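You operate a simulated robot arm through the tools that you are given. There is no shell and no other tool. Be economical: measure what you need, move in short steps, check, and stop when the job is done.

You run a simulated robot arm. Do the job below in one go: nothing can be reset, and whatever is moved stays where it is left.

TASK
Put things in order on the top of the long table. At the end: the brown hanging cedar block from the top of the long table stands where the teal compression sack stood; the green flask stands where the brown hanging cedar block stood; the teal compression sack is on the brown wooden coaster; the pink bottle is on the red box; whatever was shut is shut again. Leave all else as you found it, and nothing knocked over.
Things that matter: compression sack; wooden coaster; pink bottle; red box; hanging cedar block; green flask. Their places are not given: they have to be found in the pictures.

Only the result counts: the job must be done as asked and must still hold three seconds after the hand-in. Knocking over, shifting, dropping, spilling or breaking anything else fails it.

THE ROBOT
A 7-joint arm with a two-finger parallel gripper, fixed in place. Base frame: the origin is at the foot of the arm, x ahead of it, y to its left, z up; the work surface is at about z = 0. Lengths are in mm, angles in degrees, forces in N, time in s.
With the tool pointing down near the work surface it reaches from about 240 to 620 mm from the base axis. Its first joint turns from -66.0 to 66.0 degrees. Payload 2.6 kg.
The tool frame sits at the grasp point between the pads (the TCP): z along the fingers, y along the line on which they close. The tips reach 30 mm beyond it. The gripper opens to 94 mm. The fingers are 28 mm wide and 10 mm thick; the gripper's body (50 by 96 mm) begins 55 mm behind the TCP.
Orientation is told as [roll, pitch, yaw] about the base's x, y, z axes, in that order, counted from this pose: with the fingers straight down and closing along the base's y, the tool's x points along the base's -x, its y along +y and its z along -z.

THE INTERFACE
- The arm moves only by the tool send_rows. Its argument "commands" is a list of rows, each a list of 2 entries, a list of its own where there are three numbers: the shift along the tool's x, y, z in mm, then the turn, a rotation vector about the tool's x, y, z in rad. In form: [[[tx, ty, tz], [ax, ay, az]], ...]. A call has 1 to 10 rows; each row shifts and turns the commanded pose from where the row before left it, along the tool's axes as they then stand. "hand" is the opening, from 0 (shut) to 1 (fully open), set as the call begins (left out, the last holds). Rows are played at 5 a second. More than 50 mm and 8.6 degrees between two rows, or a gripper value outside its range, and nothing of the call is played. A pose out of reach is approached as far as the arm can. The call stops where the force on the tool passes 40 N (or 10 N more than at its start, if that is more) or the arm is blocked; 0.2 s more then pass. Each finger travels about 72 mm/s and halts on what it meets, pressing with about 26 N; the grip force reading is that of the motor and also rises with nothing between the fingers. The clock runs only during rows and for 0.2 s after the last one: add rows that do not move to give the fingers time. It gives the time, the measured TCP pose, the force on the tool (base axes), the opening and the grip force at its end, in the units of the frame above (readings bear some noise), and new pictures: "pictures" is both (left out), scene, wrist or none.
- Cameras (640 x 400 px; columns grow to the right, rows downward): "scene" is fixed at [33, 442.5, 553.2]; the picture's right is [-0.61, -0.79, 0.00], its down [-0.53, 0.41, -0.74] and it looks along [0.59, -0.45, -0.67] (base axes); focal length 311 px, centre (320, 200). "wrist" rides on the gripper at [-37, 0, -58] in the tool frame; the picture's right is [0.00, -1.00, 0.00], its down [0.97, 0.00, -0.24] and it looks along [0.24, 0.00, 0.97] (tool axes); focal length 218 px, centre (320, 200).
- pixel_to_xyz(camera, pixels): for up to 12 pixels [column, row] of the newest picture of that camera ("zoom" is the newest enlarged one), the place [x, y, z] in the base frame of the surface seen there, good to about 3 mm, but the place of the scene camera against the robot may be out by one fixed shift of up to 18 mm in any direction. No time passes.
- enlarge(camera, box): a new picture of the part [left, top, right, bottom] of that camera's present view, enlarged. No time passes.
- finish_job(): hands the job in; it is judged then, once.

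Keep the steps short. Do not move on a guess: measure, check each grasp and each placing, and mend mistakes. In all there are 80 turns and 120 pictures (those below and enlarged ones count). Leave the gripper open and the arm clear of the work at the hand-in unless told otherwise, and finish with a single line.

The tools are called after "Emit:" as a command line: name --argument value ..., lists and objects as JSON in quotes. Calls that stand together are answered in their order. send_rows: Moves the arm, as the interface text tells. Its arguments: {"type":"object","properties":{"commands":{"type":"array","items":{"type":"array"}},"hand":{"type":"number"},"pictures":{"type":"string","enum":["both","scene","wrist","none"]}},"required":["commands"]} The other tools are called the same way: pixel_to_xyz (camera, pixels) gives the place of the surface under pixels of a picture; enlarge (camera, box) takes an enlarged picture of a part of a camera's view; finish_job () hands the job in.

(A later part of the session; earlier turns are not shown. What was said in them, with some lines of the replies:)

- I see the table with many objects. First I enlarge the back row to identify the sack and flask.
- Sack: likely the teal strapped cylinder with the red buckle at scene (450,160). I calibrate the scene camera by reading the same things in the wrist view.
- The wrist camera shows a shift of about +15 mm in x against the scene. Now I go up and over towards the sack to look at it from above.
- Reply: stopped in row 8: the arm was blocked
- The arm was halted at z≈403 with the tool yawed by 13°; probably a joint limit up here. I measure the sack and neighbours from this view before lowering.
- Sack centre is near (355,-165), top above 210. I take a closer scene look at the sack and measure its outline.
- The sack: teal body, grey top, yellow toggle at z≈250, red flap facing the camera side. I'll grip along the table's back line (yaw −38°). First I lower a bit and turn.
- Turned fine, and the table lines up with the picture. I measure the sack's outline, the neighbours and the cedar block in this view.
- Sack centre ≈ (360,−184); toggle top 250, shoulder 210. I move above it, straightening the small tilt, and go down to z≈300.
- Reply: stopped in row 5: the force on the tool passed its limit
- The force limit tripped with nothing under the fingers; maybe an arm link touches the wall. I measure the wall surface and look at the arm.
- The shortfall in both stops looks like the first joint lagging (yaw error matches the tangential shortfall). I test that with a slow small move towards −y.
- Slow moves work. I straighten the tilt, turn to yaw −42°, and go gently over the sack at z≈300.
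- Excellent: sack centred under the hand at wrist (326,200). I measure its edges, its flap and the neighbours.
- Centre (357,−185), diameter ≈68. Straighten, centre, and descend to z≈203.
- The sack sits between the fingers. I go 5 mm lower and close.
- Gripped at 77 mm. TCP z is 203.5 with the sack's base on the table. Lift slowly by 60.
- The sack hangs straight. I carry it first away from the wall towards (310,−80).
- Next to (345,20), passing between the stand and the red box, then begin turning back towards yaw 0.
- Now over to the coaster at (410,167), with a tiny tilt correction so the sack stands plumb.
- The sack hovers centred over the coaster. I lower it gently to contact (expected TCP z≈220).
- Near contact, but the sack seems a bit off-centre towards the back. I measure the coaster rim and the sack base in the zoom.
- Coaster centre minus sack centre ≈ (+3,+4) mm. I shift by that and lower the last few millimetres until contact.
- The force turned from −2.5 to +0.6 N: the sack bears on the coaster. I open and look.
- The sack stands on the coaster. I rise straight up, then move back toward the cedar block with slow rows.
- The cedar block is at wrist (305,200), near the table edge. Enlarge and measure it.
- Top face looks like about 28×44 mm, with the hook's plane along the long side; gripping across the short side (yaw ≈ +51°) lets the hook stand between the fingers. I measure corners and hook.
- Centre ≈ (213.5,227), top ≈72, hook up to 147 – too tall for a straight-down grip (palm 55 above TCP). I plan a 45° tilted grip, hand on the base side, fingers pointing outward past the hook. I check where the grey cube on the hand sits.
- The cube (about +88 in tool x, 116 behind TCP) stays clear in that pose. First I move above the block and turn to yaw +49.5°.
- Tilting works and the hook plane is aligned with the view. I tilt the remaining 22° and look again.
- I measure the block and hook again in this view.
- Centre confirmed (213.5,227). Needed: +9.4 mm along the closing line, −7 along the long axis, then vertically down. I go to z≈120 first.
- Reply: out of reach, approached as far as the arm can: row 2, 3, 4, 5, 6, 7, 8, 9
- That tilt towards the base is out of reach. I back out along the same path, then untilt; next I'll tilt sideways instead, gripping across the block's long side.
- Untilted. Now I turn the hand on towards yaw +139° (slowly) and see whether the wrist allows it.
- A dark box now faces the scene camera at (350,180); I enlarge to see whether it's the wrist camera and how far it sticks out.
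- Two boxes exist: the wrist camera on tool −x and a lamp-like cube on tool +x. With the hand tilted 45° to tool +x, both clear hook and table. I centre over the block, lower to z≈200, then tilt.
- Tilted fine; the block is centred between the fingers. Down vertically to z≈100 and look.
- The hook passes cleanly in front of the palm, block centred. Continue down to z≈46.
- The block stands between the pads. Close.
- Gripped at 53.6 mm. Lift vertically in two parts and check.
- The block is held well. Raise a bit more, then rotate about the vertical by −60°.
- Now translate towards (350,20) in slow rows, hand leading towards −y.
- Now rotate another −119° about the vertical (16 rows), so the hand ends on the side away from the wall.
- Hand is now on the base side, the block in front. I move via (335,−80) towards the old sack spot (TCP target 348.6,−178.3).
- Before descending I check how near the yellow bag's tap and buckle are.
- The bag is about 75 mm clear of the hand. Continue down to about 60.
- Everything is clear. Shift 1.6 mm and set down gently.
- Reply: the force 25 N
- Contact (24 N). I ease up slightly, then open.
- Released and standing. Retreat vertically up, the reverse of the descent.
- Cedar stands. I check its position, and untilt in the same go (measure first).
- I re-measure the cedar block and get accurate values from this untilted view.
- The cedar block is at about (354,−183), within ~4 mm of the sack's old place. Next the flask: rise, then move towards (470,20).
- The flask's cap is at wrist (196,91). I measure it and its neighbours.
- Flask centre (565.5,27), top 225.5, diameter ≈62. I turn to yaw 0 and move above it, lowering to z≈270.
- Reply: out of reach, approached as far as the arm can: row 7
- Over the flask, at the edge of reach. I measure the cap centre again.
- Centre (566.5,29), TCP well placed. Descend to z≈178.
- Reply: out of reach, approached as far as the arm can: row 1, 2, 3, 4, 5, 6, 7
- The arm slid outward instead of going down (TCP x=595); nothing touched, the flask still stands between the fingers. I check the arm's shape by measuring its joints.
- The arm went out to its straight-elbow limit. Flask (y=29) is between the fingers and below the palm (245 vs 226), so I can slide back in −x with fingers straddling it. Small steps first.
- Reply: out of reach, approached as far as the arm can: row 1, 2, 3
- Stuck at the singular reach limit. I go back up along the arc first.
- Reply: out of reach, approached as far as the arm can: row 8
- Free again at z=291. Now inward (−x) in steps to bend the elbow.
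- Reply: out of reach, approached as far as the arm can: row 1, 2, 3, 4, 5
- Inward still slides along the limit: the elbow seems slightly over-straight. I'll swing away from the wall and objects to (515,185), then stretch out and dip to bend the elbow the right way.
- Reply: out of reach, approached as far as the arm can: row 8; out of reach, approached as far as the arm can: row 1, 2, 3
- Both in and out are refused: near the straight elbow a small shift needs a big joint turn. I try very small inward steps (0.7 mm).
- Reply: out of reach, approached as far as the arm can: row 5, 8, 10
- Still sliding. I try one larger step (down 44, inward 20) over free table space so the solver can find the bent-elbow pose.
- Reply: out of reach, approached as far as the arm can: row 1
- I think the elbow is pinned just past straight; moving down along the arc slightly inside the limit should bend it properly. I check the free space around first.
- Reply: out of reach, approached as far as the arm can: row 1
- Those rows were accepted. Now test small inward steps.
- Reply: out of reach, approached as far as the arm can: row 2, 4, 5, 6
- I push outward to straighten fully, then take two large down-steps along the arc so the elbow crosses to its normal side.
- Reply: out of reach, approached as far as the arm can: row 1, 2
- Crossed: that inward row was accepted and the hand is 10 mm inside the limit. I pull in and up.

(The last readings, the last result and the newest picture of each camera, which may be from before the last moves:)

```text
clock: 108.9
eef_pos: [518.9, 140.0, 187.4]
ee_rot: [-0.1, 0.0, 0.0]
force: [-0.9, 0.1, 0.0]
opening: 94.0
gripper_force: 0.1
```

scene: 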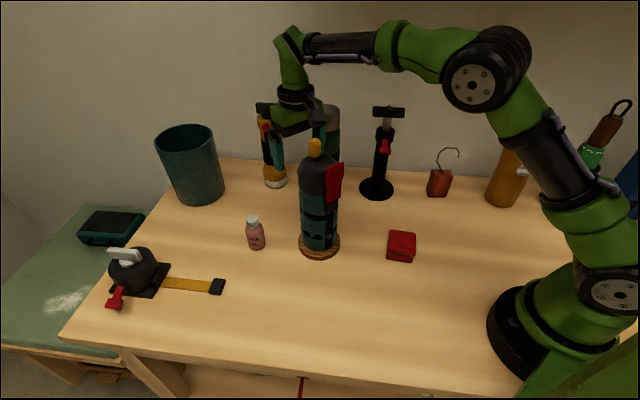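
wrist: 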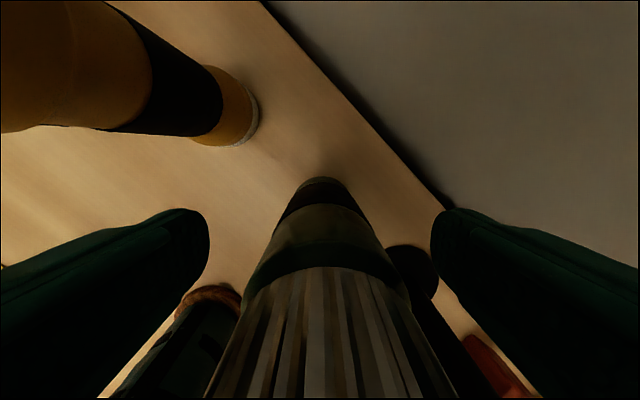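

Elbow is up now. I'll approach the flask sideways: yaw −25°, start at (498,61), fingers straddling as I slide in with the palm above its cap. First turn and move there.

Emit:
send_rows --commands '[[[0, 0, 0], [0, 0, 0.109]], [[0, 0, 0], [0, 0, 0.109]], [[0, 0, 0], [0, 0, 0.109]], [[0, 0, 0], [0, 0, 0.109]], [[-2.4, -13.4, 0], [0, 0, 0]], [[-2.4, -13.4, 0], [0, 0, 0]], [[-2.4, -13.4, 0], [0, 0, 0]], [[-2.4, -13.4, 0], [0, 0, 0]], [[-2.4, -13.4, 0], [0, 0, 0]], [[-2.4, -13.4, 0], [0, 0, 0]]]' --pictures "none"

Emit:
send_rows --commands '[[[0, 0, 3], [0, 0, 0]], [[0, 0, 0], [0, 0, 0]]]' --pictures "both"

```text
clock: 111.1
eef_pos: [498.4, 61.6, 188.2]
ee_rot: [0.0, -0.1, -25.0]
force: [0.6, -0.8, 0.4]
opening: 93.8
gripper_force: 0.1
```

```text
clock: 111.7
eef_pos: [498.3, 62.1, 183.3]
ee_rot: [0.1, 0.0, -24.9]
force: [0.6, 0.3, 0.0]
opening: 94.1
gripper_force: 0.1
```

scene: 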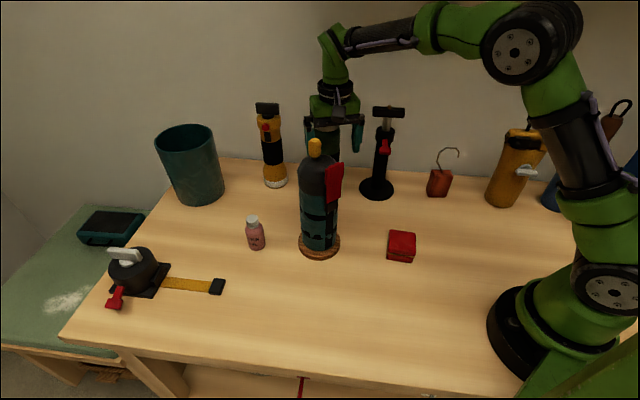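
wrist: 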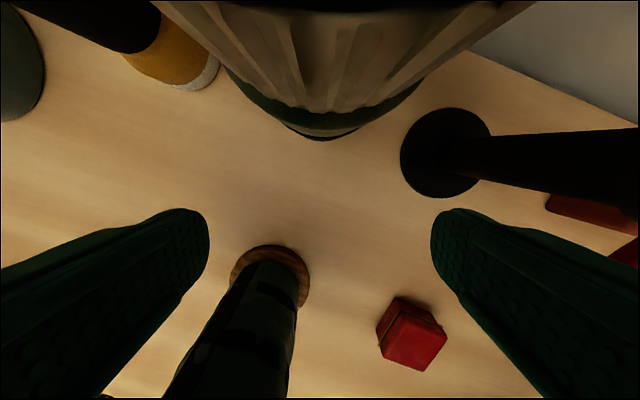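

Aligned: the flask is straight ahead (lateral −1 mm, 75 mm in). Slide in gently.

Emit:
send_rows --commands '[[[-9.4, -0.2, 0], [0, 0, 0]], [[-9.4, -0.2, 0], [0, 0, 0]], [[-9.4, -0.2, 0], [0, 0, 0]], [[-9.4, -0.2, 0], [0, 0, 0]], [[-9.4, -0.2, 0], [0, 0, 0]], [[-9.4, -0.2, 0], [0, 0, 0]], [[-9.4, 0, 0], [0, 0, 0]], [[-9.4, 0, 0], [0, 0, 0]], [[0, 0, 0], [0, 0, 0]]]' --pictures "both"

```text
clock: 113.7
eef_pos: [565.6, 28.4, 184.7]
ee_rot: [0.0, 0.0, -25.0]
force: [-0.4, 0.9, 0.4]
opening: 94.1
gripper_force: 0.0
```

scene: 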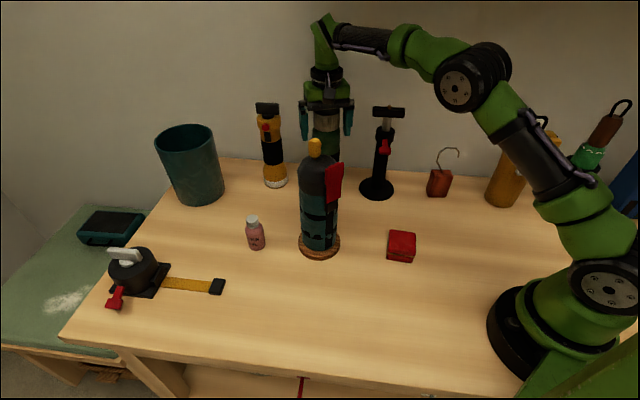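
wrist: 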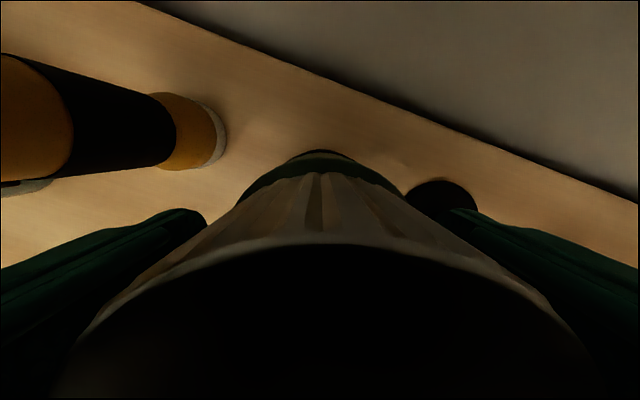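

In position. Lower 4 mm and close.

Emit:
send_rows --commands '[[[0, 0, 4], [0, 0, 0]], [[0, 0, 0], [0, 0, 0]]]' --pictures "none"

Emit:
send_rows --commands '[[[0, 0, 0], [0, 0, 0]], [[0, 0, 0], [0, 0, 0]], [[0, 0, 0], [0, 0, 0]], [[0, 0, 0], [0, 0, 0]]]' --hand 0 --pictures "none"

Emit:
send_rows --commands '[[[0, 0, -5], [0, 0, 0]], [[0, 0, -8], [0, 0, 0]], [[0, 0, -8], [0, 0, 0]], [[0, 0, 0], [0, 0, 0]]]' --pictures "scene"

```text
clock: 114.3
eef_pos: [566.3, 29.7, 180.6]
ee_rot: [0.0, 0.0, -25.0]
force: [0.7, 0.5, -0.1]
opening: 94.0
gripper_force: 0.0
```

```text
clock: 115.3
eef_pos: [566.8, 27.9, 180.9]
ee_rot: [-0.1, 0.1, -24.9]
force: [-1.0, -0.9, 0.7]
opening: 67.0
gripper_force: 26.3
```

```text
clock: 116.3
eef_pos: [564.6, 29.5, 200.3]
ee_rot: [0.0, 0.0, -25.0]
force: [0.0, 0.6, -3.4]
opening: 66.8
gripper_force: 26.4
```

scene: 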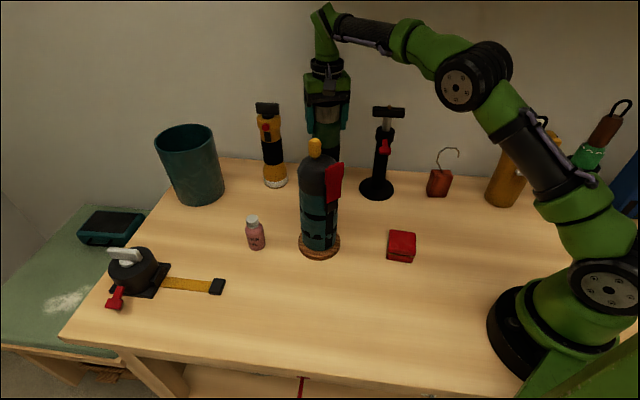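

Flask lifted (66.8 mm grip). I draw it back towards (400,45), rising to TCP z≈226, between stand and sack.

Emit:
send_rows --commands '[[[14.2, -5, 0], [0, 0, 0]], [[14.2, -5, 0], [0, 0, 0]], [[14.2, -5, -3], [0, 0, 0]], [[14.2, -5, -3], [0, 0, 0]], [[14.2, -5, -4], [0, 0, 0]], [[14.2, -5, -4], [0, 0, 0]], [[14.2, -5, -4], [0, 0, 0]], [[14.2, -5, -4], [0, 0, 0]], [[14.2, -5, -4], [0, 0, 0]], [[14.2, -5, 0], [0, 0, 0]]]' --pictures "none"

Emit:
send_rows --commands '[[[14.2, -5, 0], [0, 0, 0]], [[0, 0, 0], [0, 0, -0.109]], [[0, 0, 0], [0, 0, -0.109]], [[0, 0, 0], [0, 0, -0.109]], [[0, 0, 0], [0, 0, -0.109]], [[0, 0, 0], [0, 0, 0]]]' --pictures "scene"

```text
clock: 118.5
eef_pos: [416.4, 44.1, 226.9]
ee_rot: [0.0, 0.0, -25.0]
force: [0.5, 0.3, -4.6]
opening: 67.3
gripper_force: 26.4
```

```text
clock: 119.9
eef_pos: [401.2, 44.7, 227.3]
ee_rot: [-0.1, 0.0, 0.1]
force: [-0.5, -0.4, -4.5]
opening: 67.2
gripper_force: 26.0
```

scene: 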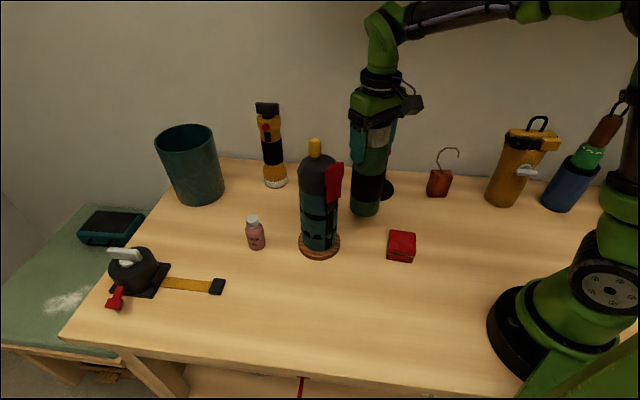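

Next leg to (310,105), then on to the cedar block's old spot (213.5,227).

Emit:
send_rows --commands '[[[11.4, 7.5, 0], [0, 0, 0]], [[11.4, 7.5, 0], [0, 0, 0]], [[11.4, 7.5, 0], [0, 0, 0]], [[11.4, 7.5, 0], [0, 0, 0]], [[11.4, 7.5, 0], [0, 0, 0]], [[11.4, 7.5, 0], [0, 0, 0]], [[11.4, 7.5, 0], [0, 0, 0]], [[11.4, 7.5, 0], [0, 0, 0]], [[0, 0, 0], [0, 0, 0]]]' --pictures "none"

Emit:
send_rows --commands '[[[9.65, 12.2, 0], [0, 0, 0]], [[9.65, 12.2, 0], [0, 0, 0]], [[9.65, 12.2, 0], [0, 0, 0]], [[9.65, 12.2, 0], [0, 0, 0]], [[9.65, 12.2, 0], [0, 0, 0]], [[9.65, 12.2, 0], [0, 0, 0]], [[9.65, 12.2, 0], [0, 0, 0]], [[9.65, 12.2, 0], [0, 0, 0]], [[9.65, 12.2, 0], [0, 0, 0]], [[9.65, 12.2, 0], [0, 0, 0]]]' --pictures "none"

Emit:
send_rows --commands '[[[0, 0, 0], [0, 0, 0]], [[0, 0, 0], [0, 0, 0]]]' --pictures "scene"

```text
clock: 121.9
eef_pos: [310.5, 104.5, 227.2]
ee_rot: [-0.1, -0.1, 0.0]
force: [-0.3, 0.5, -4.6]
opening: 67.2
gripper_force: 26.5
```

```text
clock: 124.1
eef_pos: [213.2, 227.8, 227.4]
ee_rot: [0.0, 0.1, -0.1]
force: [-0.1, 0.2, -4.1]
opening: 67.1
gripper_force: 25.9
```

```text
clock: 124.7
eef_pos: [212.2, 226.7, 227.1]
ee_rot: [0.0, 0.1, -0.1]
force: [-0.9, 0.3, -4.0]
opening: 67.2
gripper_force: 26.6
```

scene: 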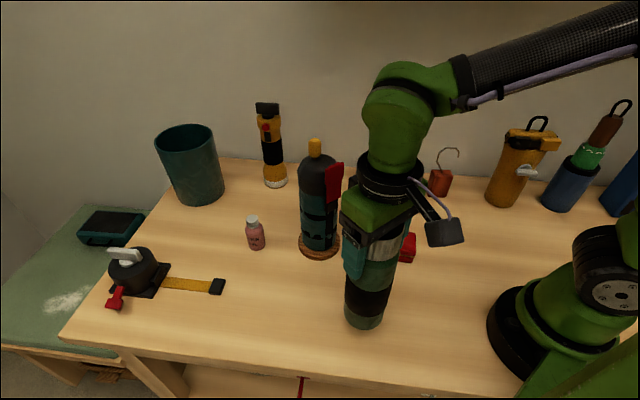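

Above the spot. Lower 40 first, then the last millimetres gently.

Emit:
send_rows --commands '[[[0, 0, 10], [0, 0, 0]], [[0, 0, 10], [0, 0, 0]], [[0, 0, 10], [0, 0, 0]], [[0, 0, 8], [0, 0, 0]], [[-1, 0, 4], [0, 0, 0]], [[0, 0, 2], [0, 0, 0]], [[0, 0, 0], [0, 0, 0]], [[0, 0, 0], [0, 0, 0]]]' --pictures "none"

Emit:
send_rows --commands '[[[0, 0, 0.8], [0, 0, 0]], [[0, 0, 0.8], [0, 0, 0]], [[0, 0, 0], [0, 0, 0]], [[0, 0, 0], [0, 0, 0]]]' --pictures "none"

```text
clock: 126.5
eef_pos: [213.0, 227.0, 183.8]
ee_rot: [0.0, -0.1, 0.0]
force: [0.0, -0.1, -4.1]
opening: 66.9
gripper_force: 25.8
```

```text
clock: 127.5
eef_pos: [214.3, 227.6, 180.7]
ee_rot: [-0.1, 0.0, 0.0]
force: [-0.4, 1.2, -4.5]
opening: 67.0
gripper_force: 26.2
```

Emit:
send_rows --commands '[[[0, 0, 0.8], [0, 0, 0]], [[0, 0, 0.8], [0, 0, 0]], [[0, 0, 0], [0, 0, 0]], [[0, 0, 0], [0, 0, 0]]]' --pictures "none"

```text
clock: 128.5
eef_pos: [213.5, 227.0, 179.2]
ee_rot: [0.0, 0.0, 0.0]
force: [-6.5, -6.5, 19.0]
opening: 67.1
gripper_force: 26.0
```

Contact (19 N). I ease off 0.6 mm and open.

Emit:
send_rows --commands '[[[0, 0, -0.6], [0, 0, 0]], [[0, 0, 0], [0, 0, 0]]]' --pictures "none"

Emit:
send_rows --commands '[[[0, 0, 0], [0, 0, 0]], [[0, 0, 0], [0, 0, 0]], [[0, 0, 0], [0, 0, 0]]]' --hand 1 --pictures "none"

Emit:
send_rows --commands '[[[0, 0, -10], [0, 0, 0]], [[0, 0, -15], [0, 0, 0]], [[0, 0, -15], [0, 0, 0]], [[0, 0, -15], [0, 0, 0]], [[0, 0, -15], [0, 0, 0]], [[0, 0, -15], [0, 0, 0]], [[0, 0, -15], [0, 0, 0]], [[0, 0, -15], [0, 0, 0]], [[0, 0, -10], [0, 0, 0]], [[0, 0, 0], [0, 0, 0]]]' --pictures "both"

```text
clock: 129.1
eef_pos: [213.7, 228.1, 179.5]
ee_rot: [0.1, -0.1, 0.1]
force: [-2.4, -2.7, 9.3]
opening: 67.3
gripper_force: 25.8
```

```text
clock: 129.9
eef_pos: [213.3, 228.5, 179.2]
ee_rot: [0.0, -0.1, 0.0]
force: [0.5, -0.5, -0.5]
opening: 94.1
gripper_force: 0.1
```

```text
clock: 132.1
eef_pos: [214.1, 227.2, 304.1]
ee_rot: [0.0, 0.0, 0.1]
force: [-0.5, -0.2, 0.2]
opening: 94.0
gripper_force: 0.0
5 turns are left
```

scene: 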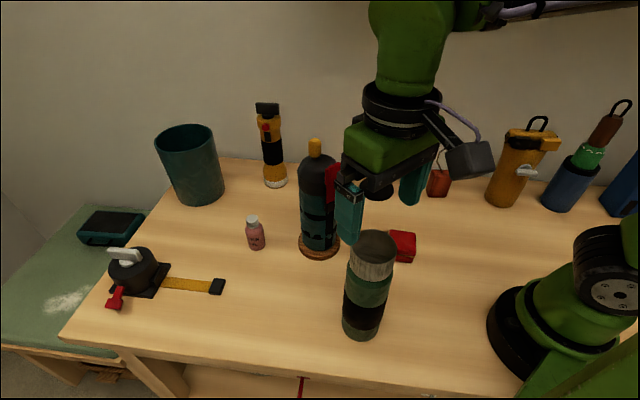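
wrist: 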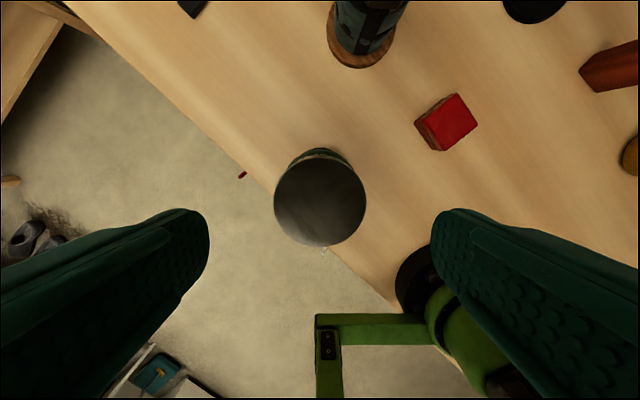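

Flask stands at (214,227). Five turns remain, so I bundle: measure the red box now, then move to just short of the pink bottle, look, and sample around its expected picture position (~(332,97)).

Emit:
pixel_to_xyz --camera "wrist" --pixels '[[453, 121], [434, 115], [457, 98], [473, 124], [447, 146], [445, 108], [465, 110], [460, 136], [440, 131]]'

Emit:
pixel_to_xyz --camera "scene" --pixels '[[252, 218], [247, 218], [257, 218], [252, 224], [256, 235], [248, 235], [263, 235], [257, 247], [402, 240], [217, 286]]'

Emit:
send_rows --commands '[[[-14.5, 9.1, 0], [0, 0, 0]], [[-14.5, 9.1, 0], [0, 0, 0]], [[-14.5, 9.1, 0], [0, 0, 0]], [[-14.5, 9.1, 0], [0, 0, 0]], [[-14.5, 9.1, 0], [0, 0, 0]], [[-14.5, 9.1, 0], [0, 0, 0]], [[-14.5, 9.1, 0], [0, 0, 0]], [[-14.5, 9.1, 0], [0, 0, 0]], [[0, 0, 0], [0, 0, 0]]]' --pictures "none"

Emit:
send_rows --commands '[[[-10, -0.8, 15.4], [0, 0, 0]], [[-10, -0.8, 15.4], [0, 0, 0]], [[-10, -0.8, 15.4], [0, 0, 0]], [[-10, -0.8, 15.4], [0, 0, 0]], [[-10, -0.8, 15.4], [0, 0, 0]], [[-10, -0.8, 15.4], [0, 0, 0]], [[-10, -0.8, 15.4], [0, 0, 0]], [[-10, -0.8, 15.4], [0, 0, 0]], [[-10, -0.8, 15.4], [0, 0, 0]], [[-10, -0.8, 15.4], [0, 0, 0]]]' --pictures "none"

Emit:
send_rows --commands '[[[0, 0, 0], [0, 0, 0]], [[0, 0, 0], [0, 0, 0]]]' --pictures "both"

Emit:
pixel_to_xyz --camera "wrist" --pixels '[[332, 97], [340, 97], [348, 97], [324, 97], [340, 85], [348, 85], [340, 110], [348, 110], [356, 97], [340, 73], [332, 110], [332, 85]]'

```text
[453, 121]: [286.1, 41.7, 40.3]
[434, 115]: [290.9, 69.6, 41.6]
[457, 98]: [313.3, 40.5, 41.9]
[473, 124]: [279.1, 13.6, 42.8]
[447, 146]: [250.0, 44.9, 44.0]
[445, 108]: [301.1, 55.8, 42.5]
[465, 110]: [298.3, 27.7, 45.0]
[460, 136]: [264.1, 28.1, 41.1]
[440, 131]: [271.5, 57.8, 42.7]
```

```text
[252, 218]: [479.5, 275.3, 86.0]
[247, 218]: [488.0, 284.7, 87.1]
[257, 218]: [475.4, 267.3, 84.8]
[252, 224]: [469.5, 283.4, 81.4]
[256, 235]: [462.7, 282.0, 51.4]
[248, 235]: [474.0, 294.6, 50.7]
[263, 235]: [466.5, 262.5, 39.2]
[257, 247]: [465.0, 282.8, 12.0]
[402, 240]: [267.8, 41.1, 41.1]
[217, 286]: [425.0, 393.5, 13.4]
```

```text
clock: 134.1
eef_pos: [331.1, 299.9, 305.9]
ee_rot: [-0.2, 0.1, 0.0]
force: [-0.1, -0.6, -0.8]
opening: 94.1
gripper_force: 0.1
```

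```text
clock: 136.3
eef_pos: [429.8, 291.2, 150.8]
ee_rot: [-0.1, 0.0, -0.1]
force: [-0.2, -0.6, -0.3]
opening: 93.8
gripper_force: 0.1
```

```text
clock: 136.9
eef_pos: [430.2, 290.2, 149.9]
ee_rot: [0.0, 0.0, -0.1]
force: [-0.2, -1.4, 0.7]
opening: 94.0
gripper_force: 0.1
```

scene: 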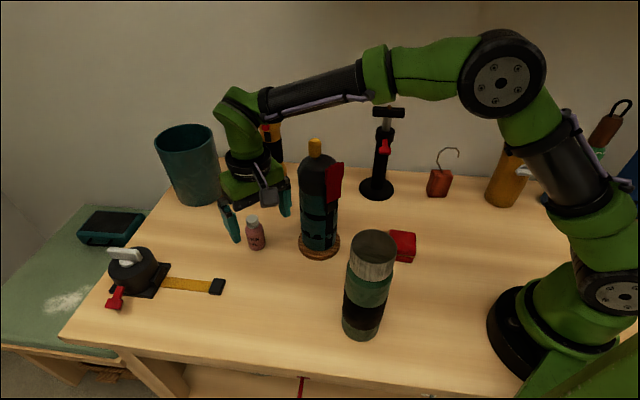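
wrist: 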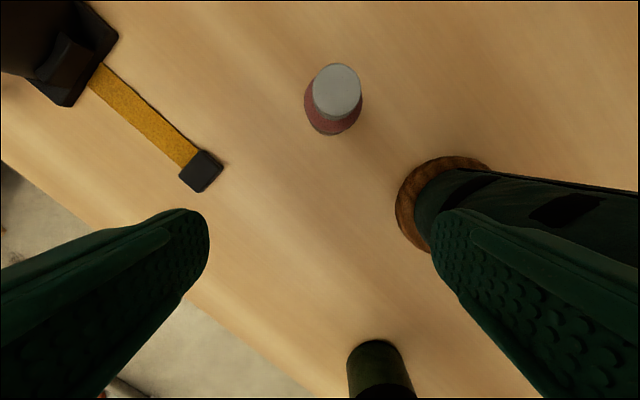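

```text
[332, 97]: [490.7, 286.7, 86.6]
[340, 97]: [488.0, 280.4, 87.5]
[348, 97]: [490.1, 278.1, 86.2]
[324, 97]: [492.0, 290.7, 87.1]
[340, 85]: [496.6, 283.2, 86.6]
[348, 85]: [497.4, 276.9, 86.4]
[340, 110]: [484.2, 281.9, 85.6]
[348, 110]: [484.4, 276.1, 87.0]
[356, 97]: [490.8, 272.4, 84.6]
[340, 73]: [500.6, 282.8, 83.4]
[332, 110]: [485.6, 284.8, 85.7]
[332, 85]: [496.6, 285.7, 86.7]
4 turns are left
```

Bottle centre (493,282), top 87; red box top centre (285.5,40.5), z≈42.5. I grasp the bottle at z≈48, lift, carry it round the front of the sack at z≈198, and stop above the red box.

Emit:
send_rows --commands '[[[-12.6, -1.64, 0], [0, 0, 0]], [[-12.6, -1.64, 0], [0, 0, 0]], [[-12.6, -1.64, 0], [0, 0, 0]], [[-12.6, -1.64, 0], [0, 0, 0]], [[-12.4, -1.64, 0], [0, 0, 0]], [[0, 0, 0], [0, 0, 0]]]' --pictures "none"

Emit:
send_rows --commands '[[[0, 0, 14.5], [0, 0, 0]], [[0, 0, 14.5], [0, 0, 0]], [[0, 0, 14.5], [0, 0, 0]], [[0, 0, 14.5], [0, 0, 0]], [[0, 0, 14.5], [0, 0, 0]], [[0, 0, 14.5], [0, 0, 0]], [[0, 0, 14], [0, 0, 0]], [[0, 0, 0], [0, 0, 0]]]' --pictures "wrist"

Emit:
send_rows --commands '[[[0, 0, 0], [0, 0, 0]], [[0, 0, 0], [0, 0, 0]], [[0, 0, 0], [0, 0, 0]], [[0, 0, 0], [0, 0, 0]], [[0, 0, 0], [0, 0, 0]]]' --hand 0 --pictures "none"

Emit:
send_rows --commands '[[[0, 0, -6], [0, 0, 0]], [[0, 0, -12], [0, 0, 0]], [[0, 0, -16], [0, 0, 0]], [[0, 0, -19], [0, 0, 0]], [[0, 0, -19], [0, 0, 0]], [[0, 0, -19], [0, 0, 0]], [[0, 0, -19], [0, 0, 0]], [[0, 0, -20], [0, 0, 0]], [[0, 0, -20], [0, 0, 0]], [[0, 0, 0], [0, 0, 0]]]' --pictures "scene"

Emit:
send_rows --commands '[[[17.3, 0.8, 0], [0, 0, 0]], [[17.3, 0.8, 0], [0, 0, 0]], [[17.3, 0.8, 0], [0, 0, 0]], [[17.3, 0.8, 0], [0, 0, 0]], [[17.3, 0.8, 0], [0, 0, 0]], [[17.3, 0.8, 0], [0, 0, 0]], [[17.3, 0.8, 0], [0, 0, 0]], [[17.3, 0.8, 0], [0, 0, 0]], [[17.3, 0.8, 0], [0, 0, 0]], [[17.3, 0.8, 0], [0, 0, 0]]]' --pictures "none"

Emit:
send_rows --commands '[[[0, 0, 0], [0, 0, 0]], [[3.6, -14.3, 0], [0, 0, 0]], [[3.6, -14.3, 0], [0, 0, 0]], [[3.6, -14.3, 0], [0, 0, 0]], [[3.6, -14.3, 0], [0, 0, 0]], [[3.6, -14.3, 0], [0, 0, 0]], [[3.6, -14.3, 0], [0, 0, 0]], [[3.6, -14.3, 0], [0, 0, 0]], [[0, 0, 0], [0, 0, 0]]]' --pictures "none"

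Emit:
send_rows --commands '[[[0.95, -15, 0], [0, 0, 0]], [[0.95, -15, 0], [0, 0, 0]], [[0.95, -15, 0], [0, 0, 0]], [[0.95, -15, 0], [0, 0, 0]], [[0.95, -15, 0], [0, 0, 0]], [[0.95, -15, 0], [0, 0, 0]], [[0.95, -15, 0], [0, 0, 0]], [[0.95, -15, 0], [0, 0, 0]], [[0.95, -15, 0], [0, 0, 0]], [[0.95, -14.5, 0], [0, 0, 0]]]' --pictures "none"

Emit:
send_rows --commands '[[[0, 0, 0], [0, 0, 0]], [[0, 0, 14], [0, 0, 0]], [[0, 0, 14], [0, 0, 0]], [[0, 0, 14], [0, 0, 0]], [[0, 0, 14], [0, 0, 0]], [[0, 0, 14], [0, 0, 0]], [[0, 0, 10], [0, 0, 0]], [[0, 0, 0], [0, 0, 0]], [[0, 0, 0], [0, 0, 0]]]' --pictures "both"

Emit:
enlarge --camera "scene" --box '[340, 160, 470, 280]'

Emit:
enlarge --camera "wrist" --box '[200, 100, 440, 400]'

```text
clock: 138.3
eef_pos: [492.3, 283.1, 151.8]
ee_rot: [-0.1, -0.1, 0.0]
force: [0.0, 0.1, -0.7]
opening: 93.8
gripper_force: 0.0
```

```text
clock: 140.1
eef_pos: [491.9, 284.5, 48.8]
ee_rot: [-0.1, 0.0, 0.0]
force: [0.2, 0.0, 0.4]
opening: 93.9
gripper_force: 0.0
```

wrist: 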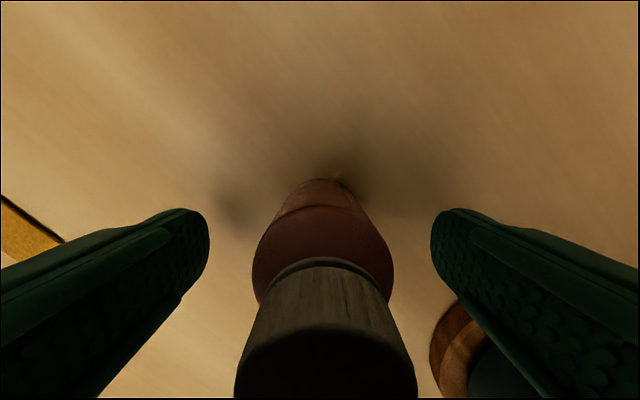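

```text
clock: 141.3
eef_pos: [491.1, 284.3, 50.9]
ee_rot: [-0.1, 0.0, 0.1]
force: [0.3, -1.2, 0.2]
opening: 36.9
gripper_force: 26.3
```

```text
clock: 143.5
eef_pos: [491.5, 284.0, 201.5]
ee_rot: [-0.2, 0.0, 0.0]
force: [-0.1, -0.2, -1.1]
opening: 36.9
gripper_force: 26.5
```

scene: 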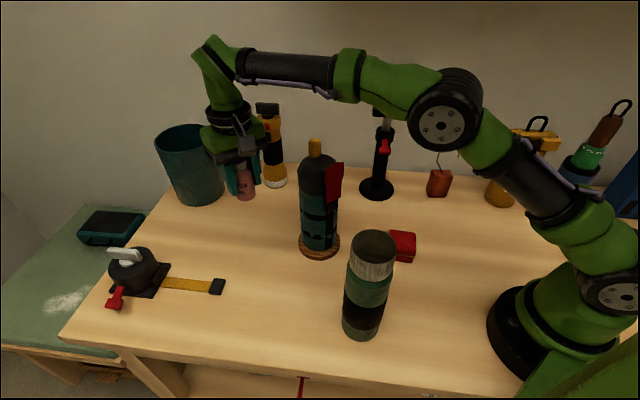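

```text
clock: 145.7
eef_pos: [318.1, 291.9, 201.3]
ee_rot: [-0.1, 0.0, 0.0]
force: [0.2, -0.1, -1.4]
opening: 36.8
gripper_force: 25.9
```

```text
clock: 147.7
eef_pos: [295.0, 190.2, 200.2]
ee_rot: [0.0, -0.1, 0.0]
force: [-0.5, 1.0, -0.5]
opening: 36.8
gripper_force: 26.3
```

```text
clock: 149.9
eef_pos: [285.9, 41.3, 200.7]
ee_rot: [0.0, 0.0, 0.1]
force: [0.4, -0.2, -1.2]
opening: 36.8
gripper_force: 26.2
```

```text
clock: 151.9
eef_pos: [286.5, 42.3, 119.2]
ee_rot: [0.0, -0.1, 0.1]
force: [1.0, 0.4, -1.6]
opening: 36.8
gripper_force: 25.8
```

scene: 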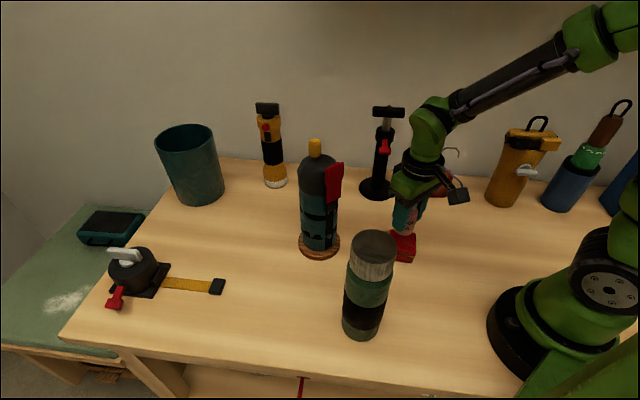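
wrist: 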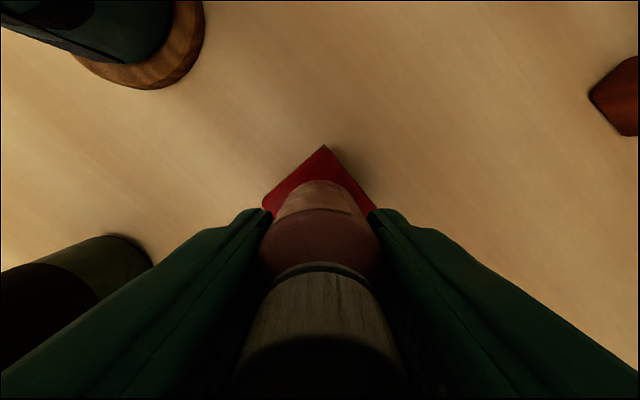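

```text
3.33 times, centred on (405, 220) of scene
```

zoom: 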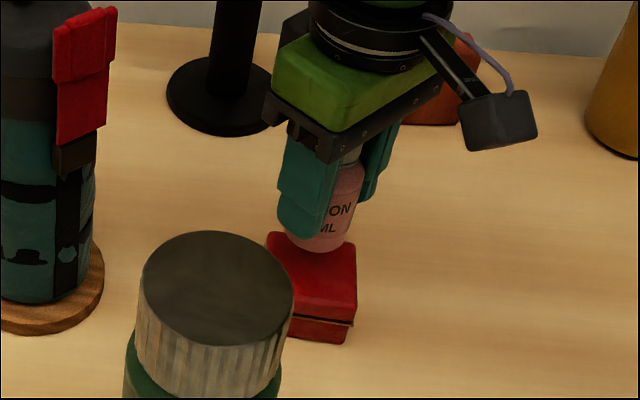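

```text
1.33 times, centred on (320, 250) of wrist
3 turns are left
```

zoom: 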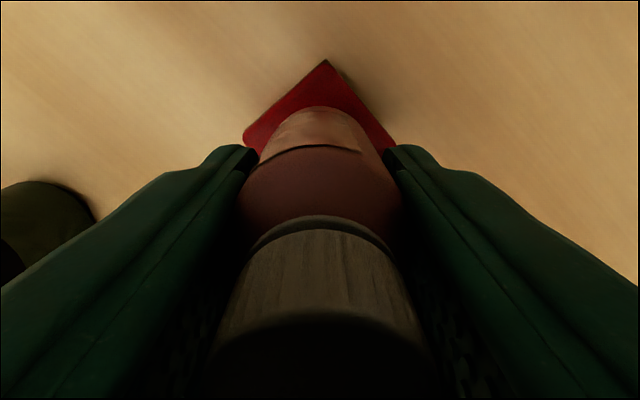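

The bottle is held and centred over the box (box centre ≈ (285.5,41.5), bottle ≈ (288,42)). I lower to the expected contact (TCP ≈92), open, rise straight up and look.

Emit:
send_rows --commands '[[[0, 0, 9], [0, 0, 0]], [[0, 0, 8], [0, 0, 0]], [[0, 0, 4], [0, 0, 0]], [[0, 0, 2], [0, 0, 0]], [[0, 0, 1], [0, 0, 0]], [[0, 0, 1], [0, 0, 0]], [[0, 0, 0.8], [0, 0, 0]], [[0, 0, 0.7], [0, 0, 0]], [[0, 0, 0], [0, 0, 0]], [[0, 0, 0], [0, 0, 0]]]' --pictures "none"

Emit:
send_rows --commands '[[[0, 0, 0.4], [0, 0, 0]], [[0, 0, 0], [0, 0, 0]], [[0, 0, 0], [0, 0, 0]]]' --pictures "none"

Emit:
send_rows --commands '[[[0, 0, 0], [0, 0, 0]], [[0, 0, 0], [0, 0, 0]], [[0, 0, 0], [0, 0, 0]], [[0, 0, 0], [0, 0, 0]], [[0, 0, 0], [0, 0, 0]]]' --hand 1 --pictures "none"

Emit:
send_rows --commands '[[[0, 0, -6], [0, 0, 0]], [[0, 0, -12], [0, 0, 0]], [[0, 0, -16], [0, 0, 0]], [[0, 0, -18], [0, 0, 0]], [[0, 0, -18], [0, 0, 0]], [[0, 0, -18], [0, 0, 0]], [[0, 0, -18], [0, 0, 0]], [[0, 0, -18], [0, 0, 0]], [[0, 0, -18], [0, 0, 0]], [[0, 0, -18], [0, 0, 0]]]' --pictures "none"

Emit:
send_rows --commands '[[[0, 0, -10], [0, 0, 0]], [[0, 0, 0], [0, 0, 0]]]' --pictures "both"

Emit:
enlarge --camera "scene" --box '[340, 160, 470, 280]'

```text
clock: 154.1
eef_pos: [286.0, 41.5, 93.2]
ee_rot: [0.0, -0.1, 0.0]
force: [0.9, -0.7, -1.7]
opening: 36.6
gripper_force: 25.7
```

```text
clock: 154.9
eef_pos: [285.8, 42.1, 93.3]
ee_rot: [0.0, 0.0, 0.0]
force: [0.8, 0.0, -0.7]
opening: 36.7
gripper_force: 26.0
```

```text
clock: 156.1
eef_pos: [285.3, 41.8, 93.7]
ee_rot: [-0.1, 0.0, 0.0]
force: [0.1, 0.5, 0.5]
opening: 93.8
gripper_force: 0.0
```

```text
clock: 158.3
eef_pos: [284.6, 42.1, 254.7]
ee_rot: [0.0, 0.0, -0.1]
force: [0.1, 0.3, 0.6]
opening: 94.0
gripper_force: 0.1
```

```text
clock: 158.9
eef_pos: [285.7, 42.0, 265.2]
ee_rot: [0.0, -0.1, 0.0]
force: [0.6, -0.2, -0.1]
opening: 94.1
gripper_force: 0.0
```

scene: 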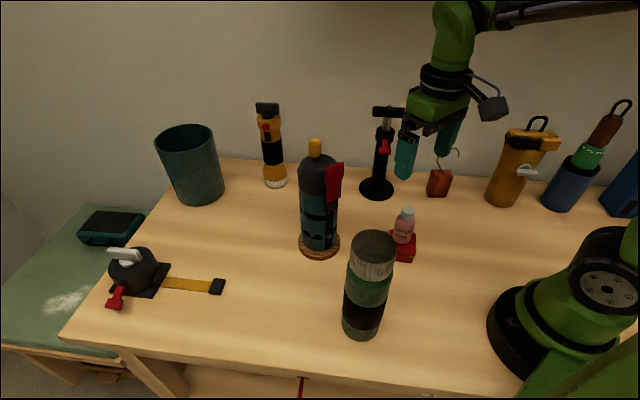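
wrist: 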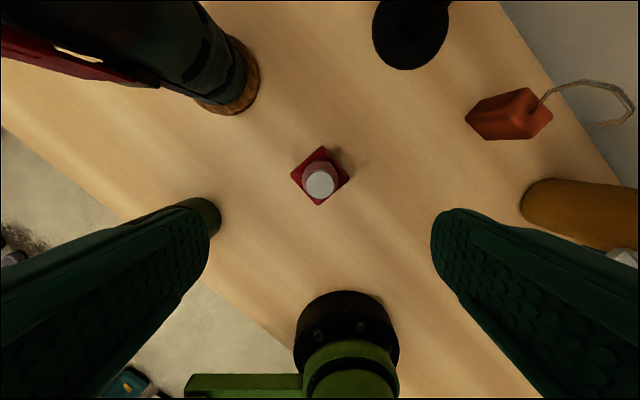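

```text
3.33 times, centred on (405, 220) of scene
2 turns are left
```

zoom: 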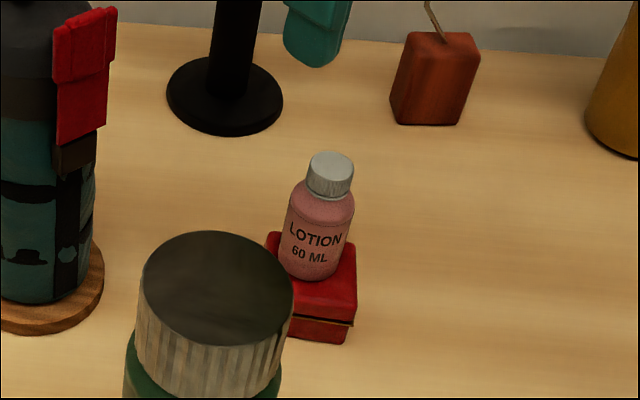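

The bottle stands upright on the red box, wrist view (320,180). The sack is on the coaster and the cedar block and flask stand in their new places. The gripper is open and 100 mm above everything nearby, so I hand in.

Emit:
finish_job

```text
The job is handed in.
```

The job is handed in: sack on the coaster, cedar block about 4 mm from the sack's old spot, flask where the cedar block stood, lotion bottle upright on the red box, nothing opened or knocked over.
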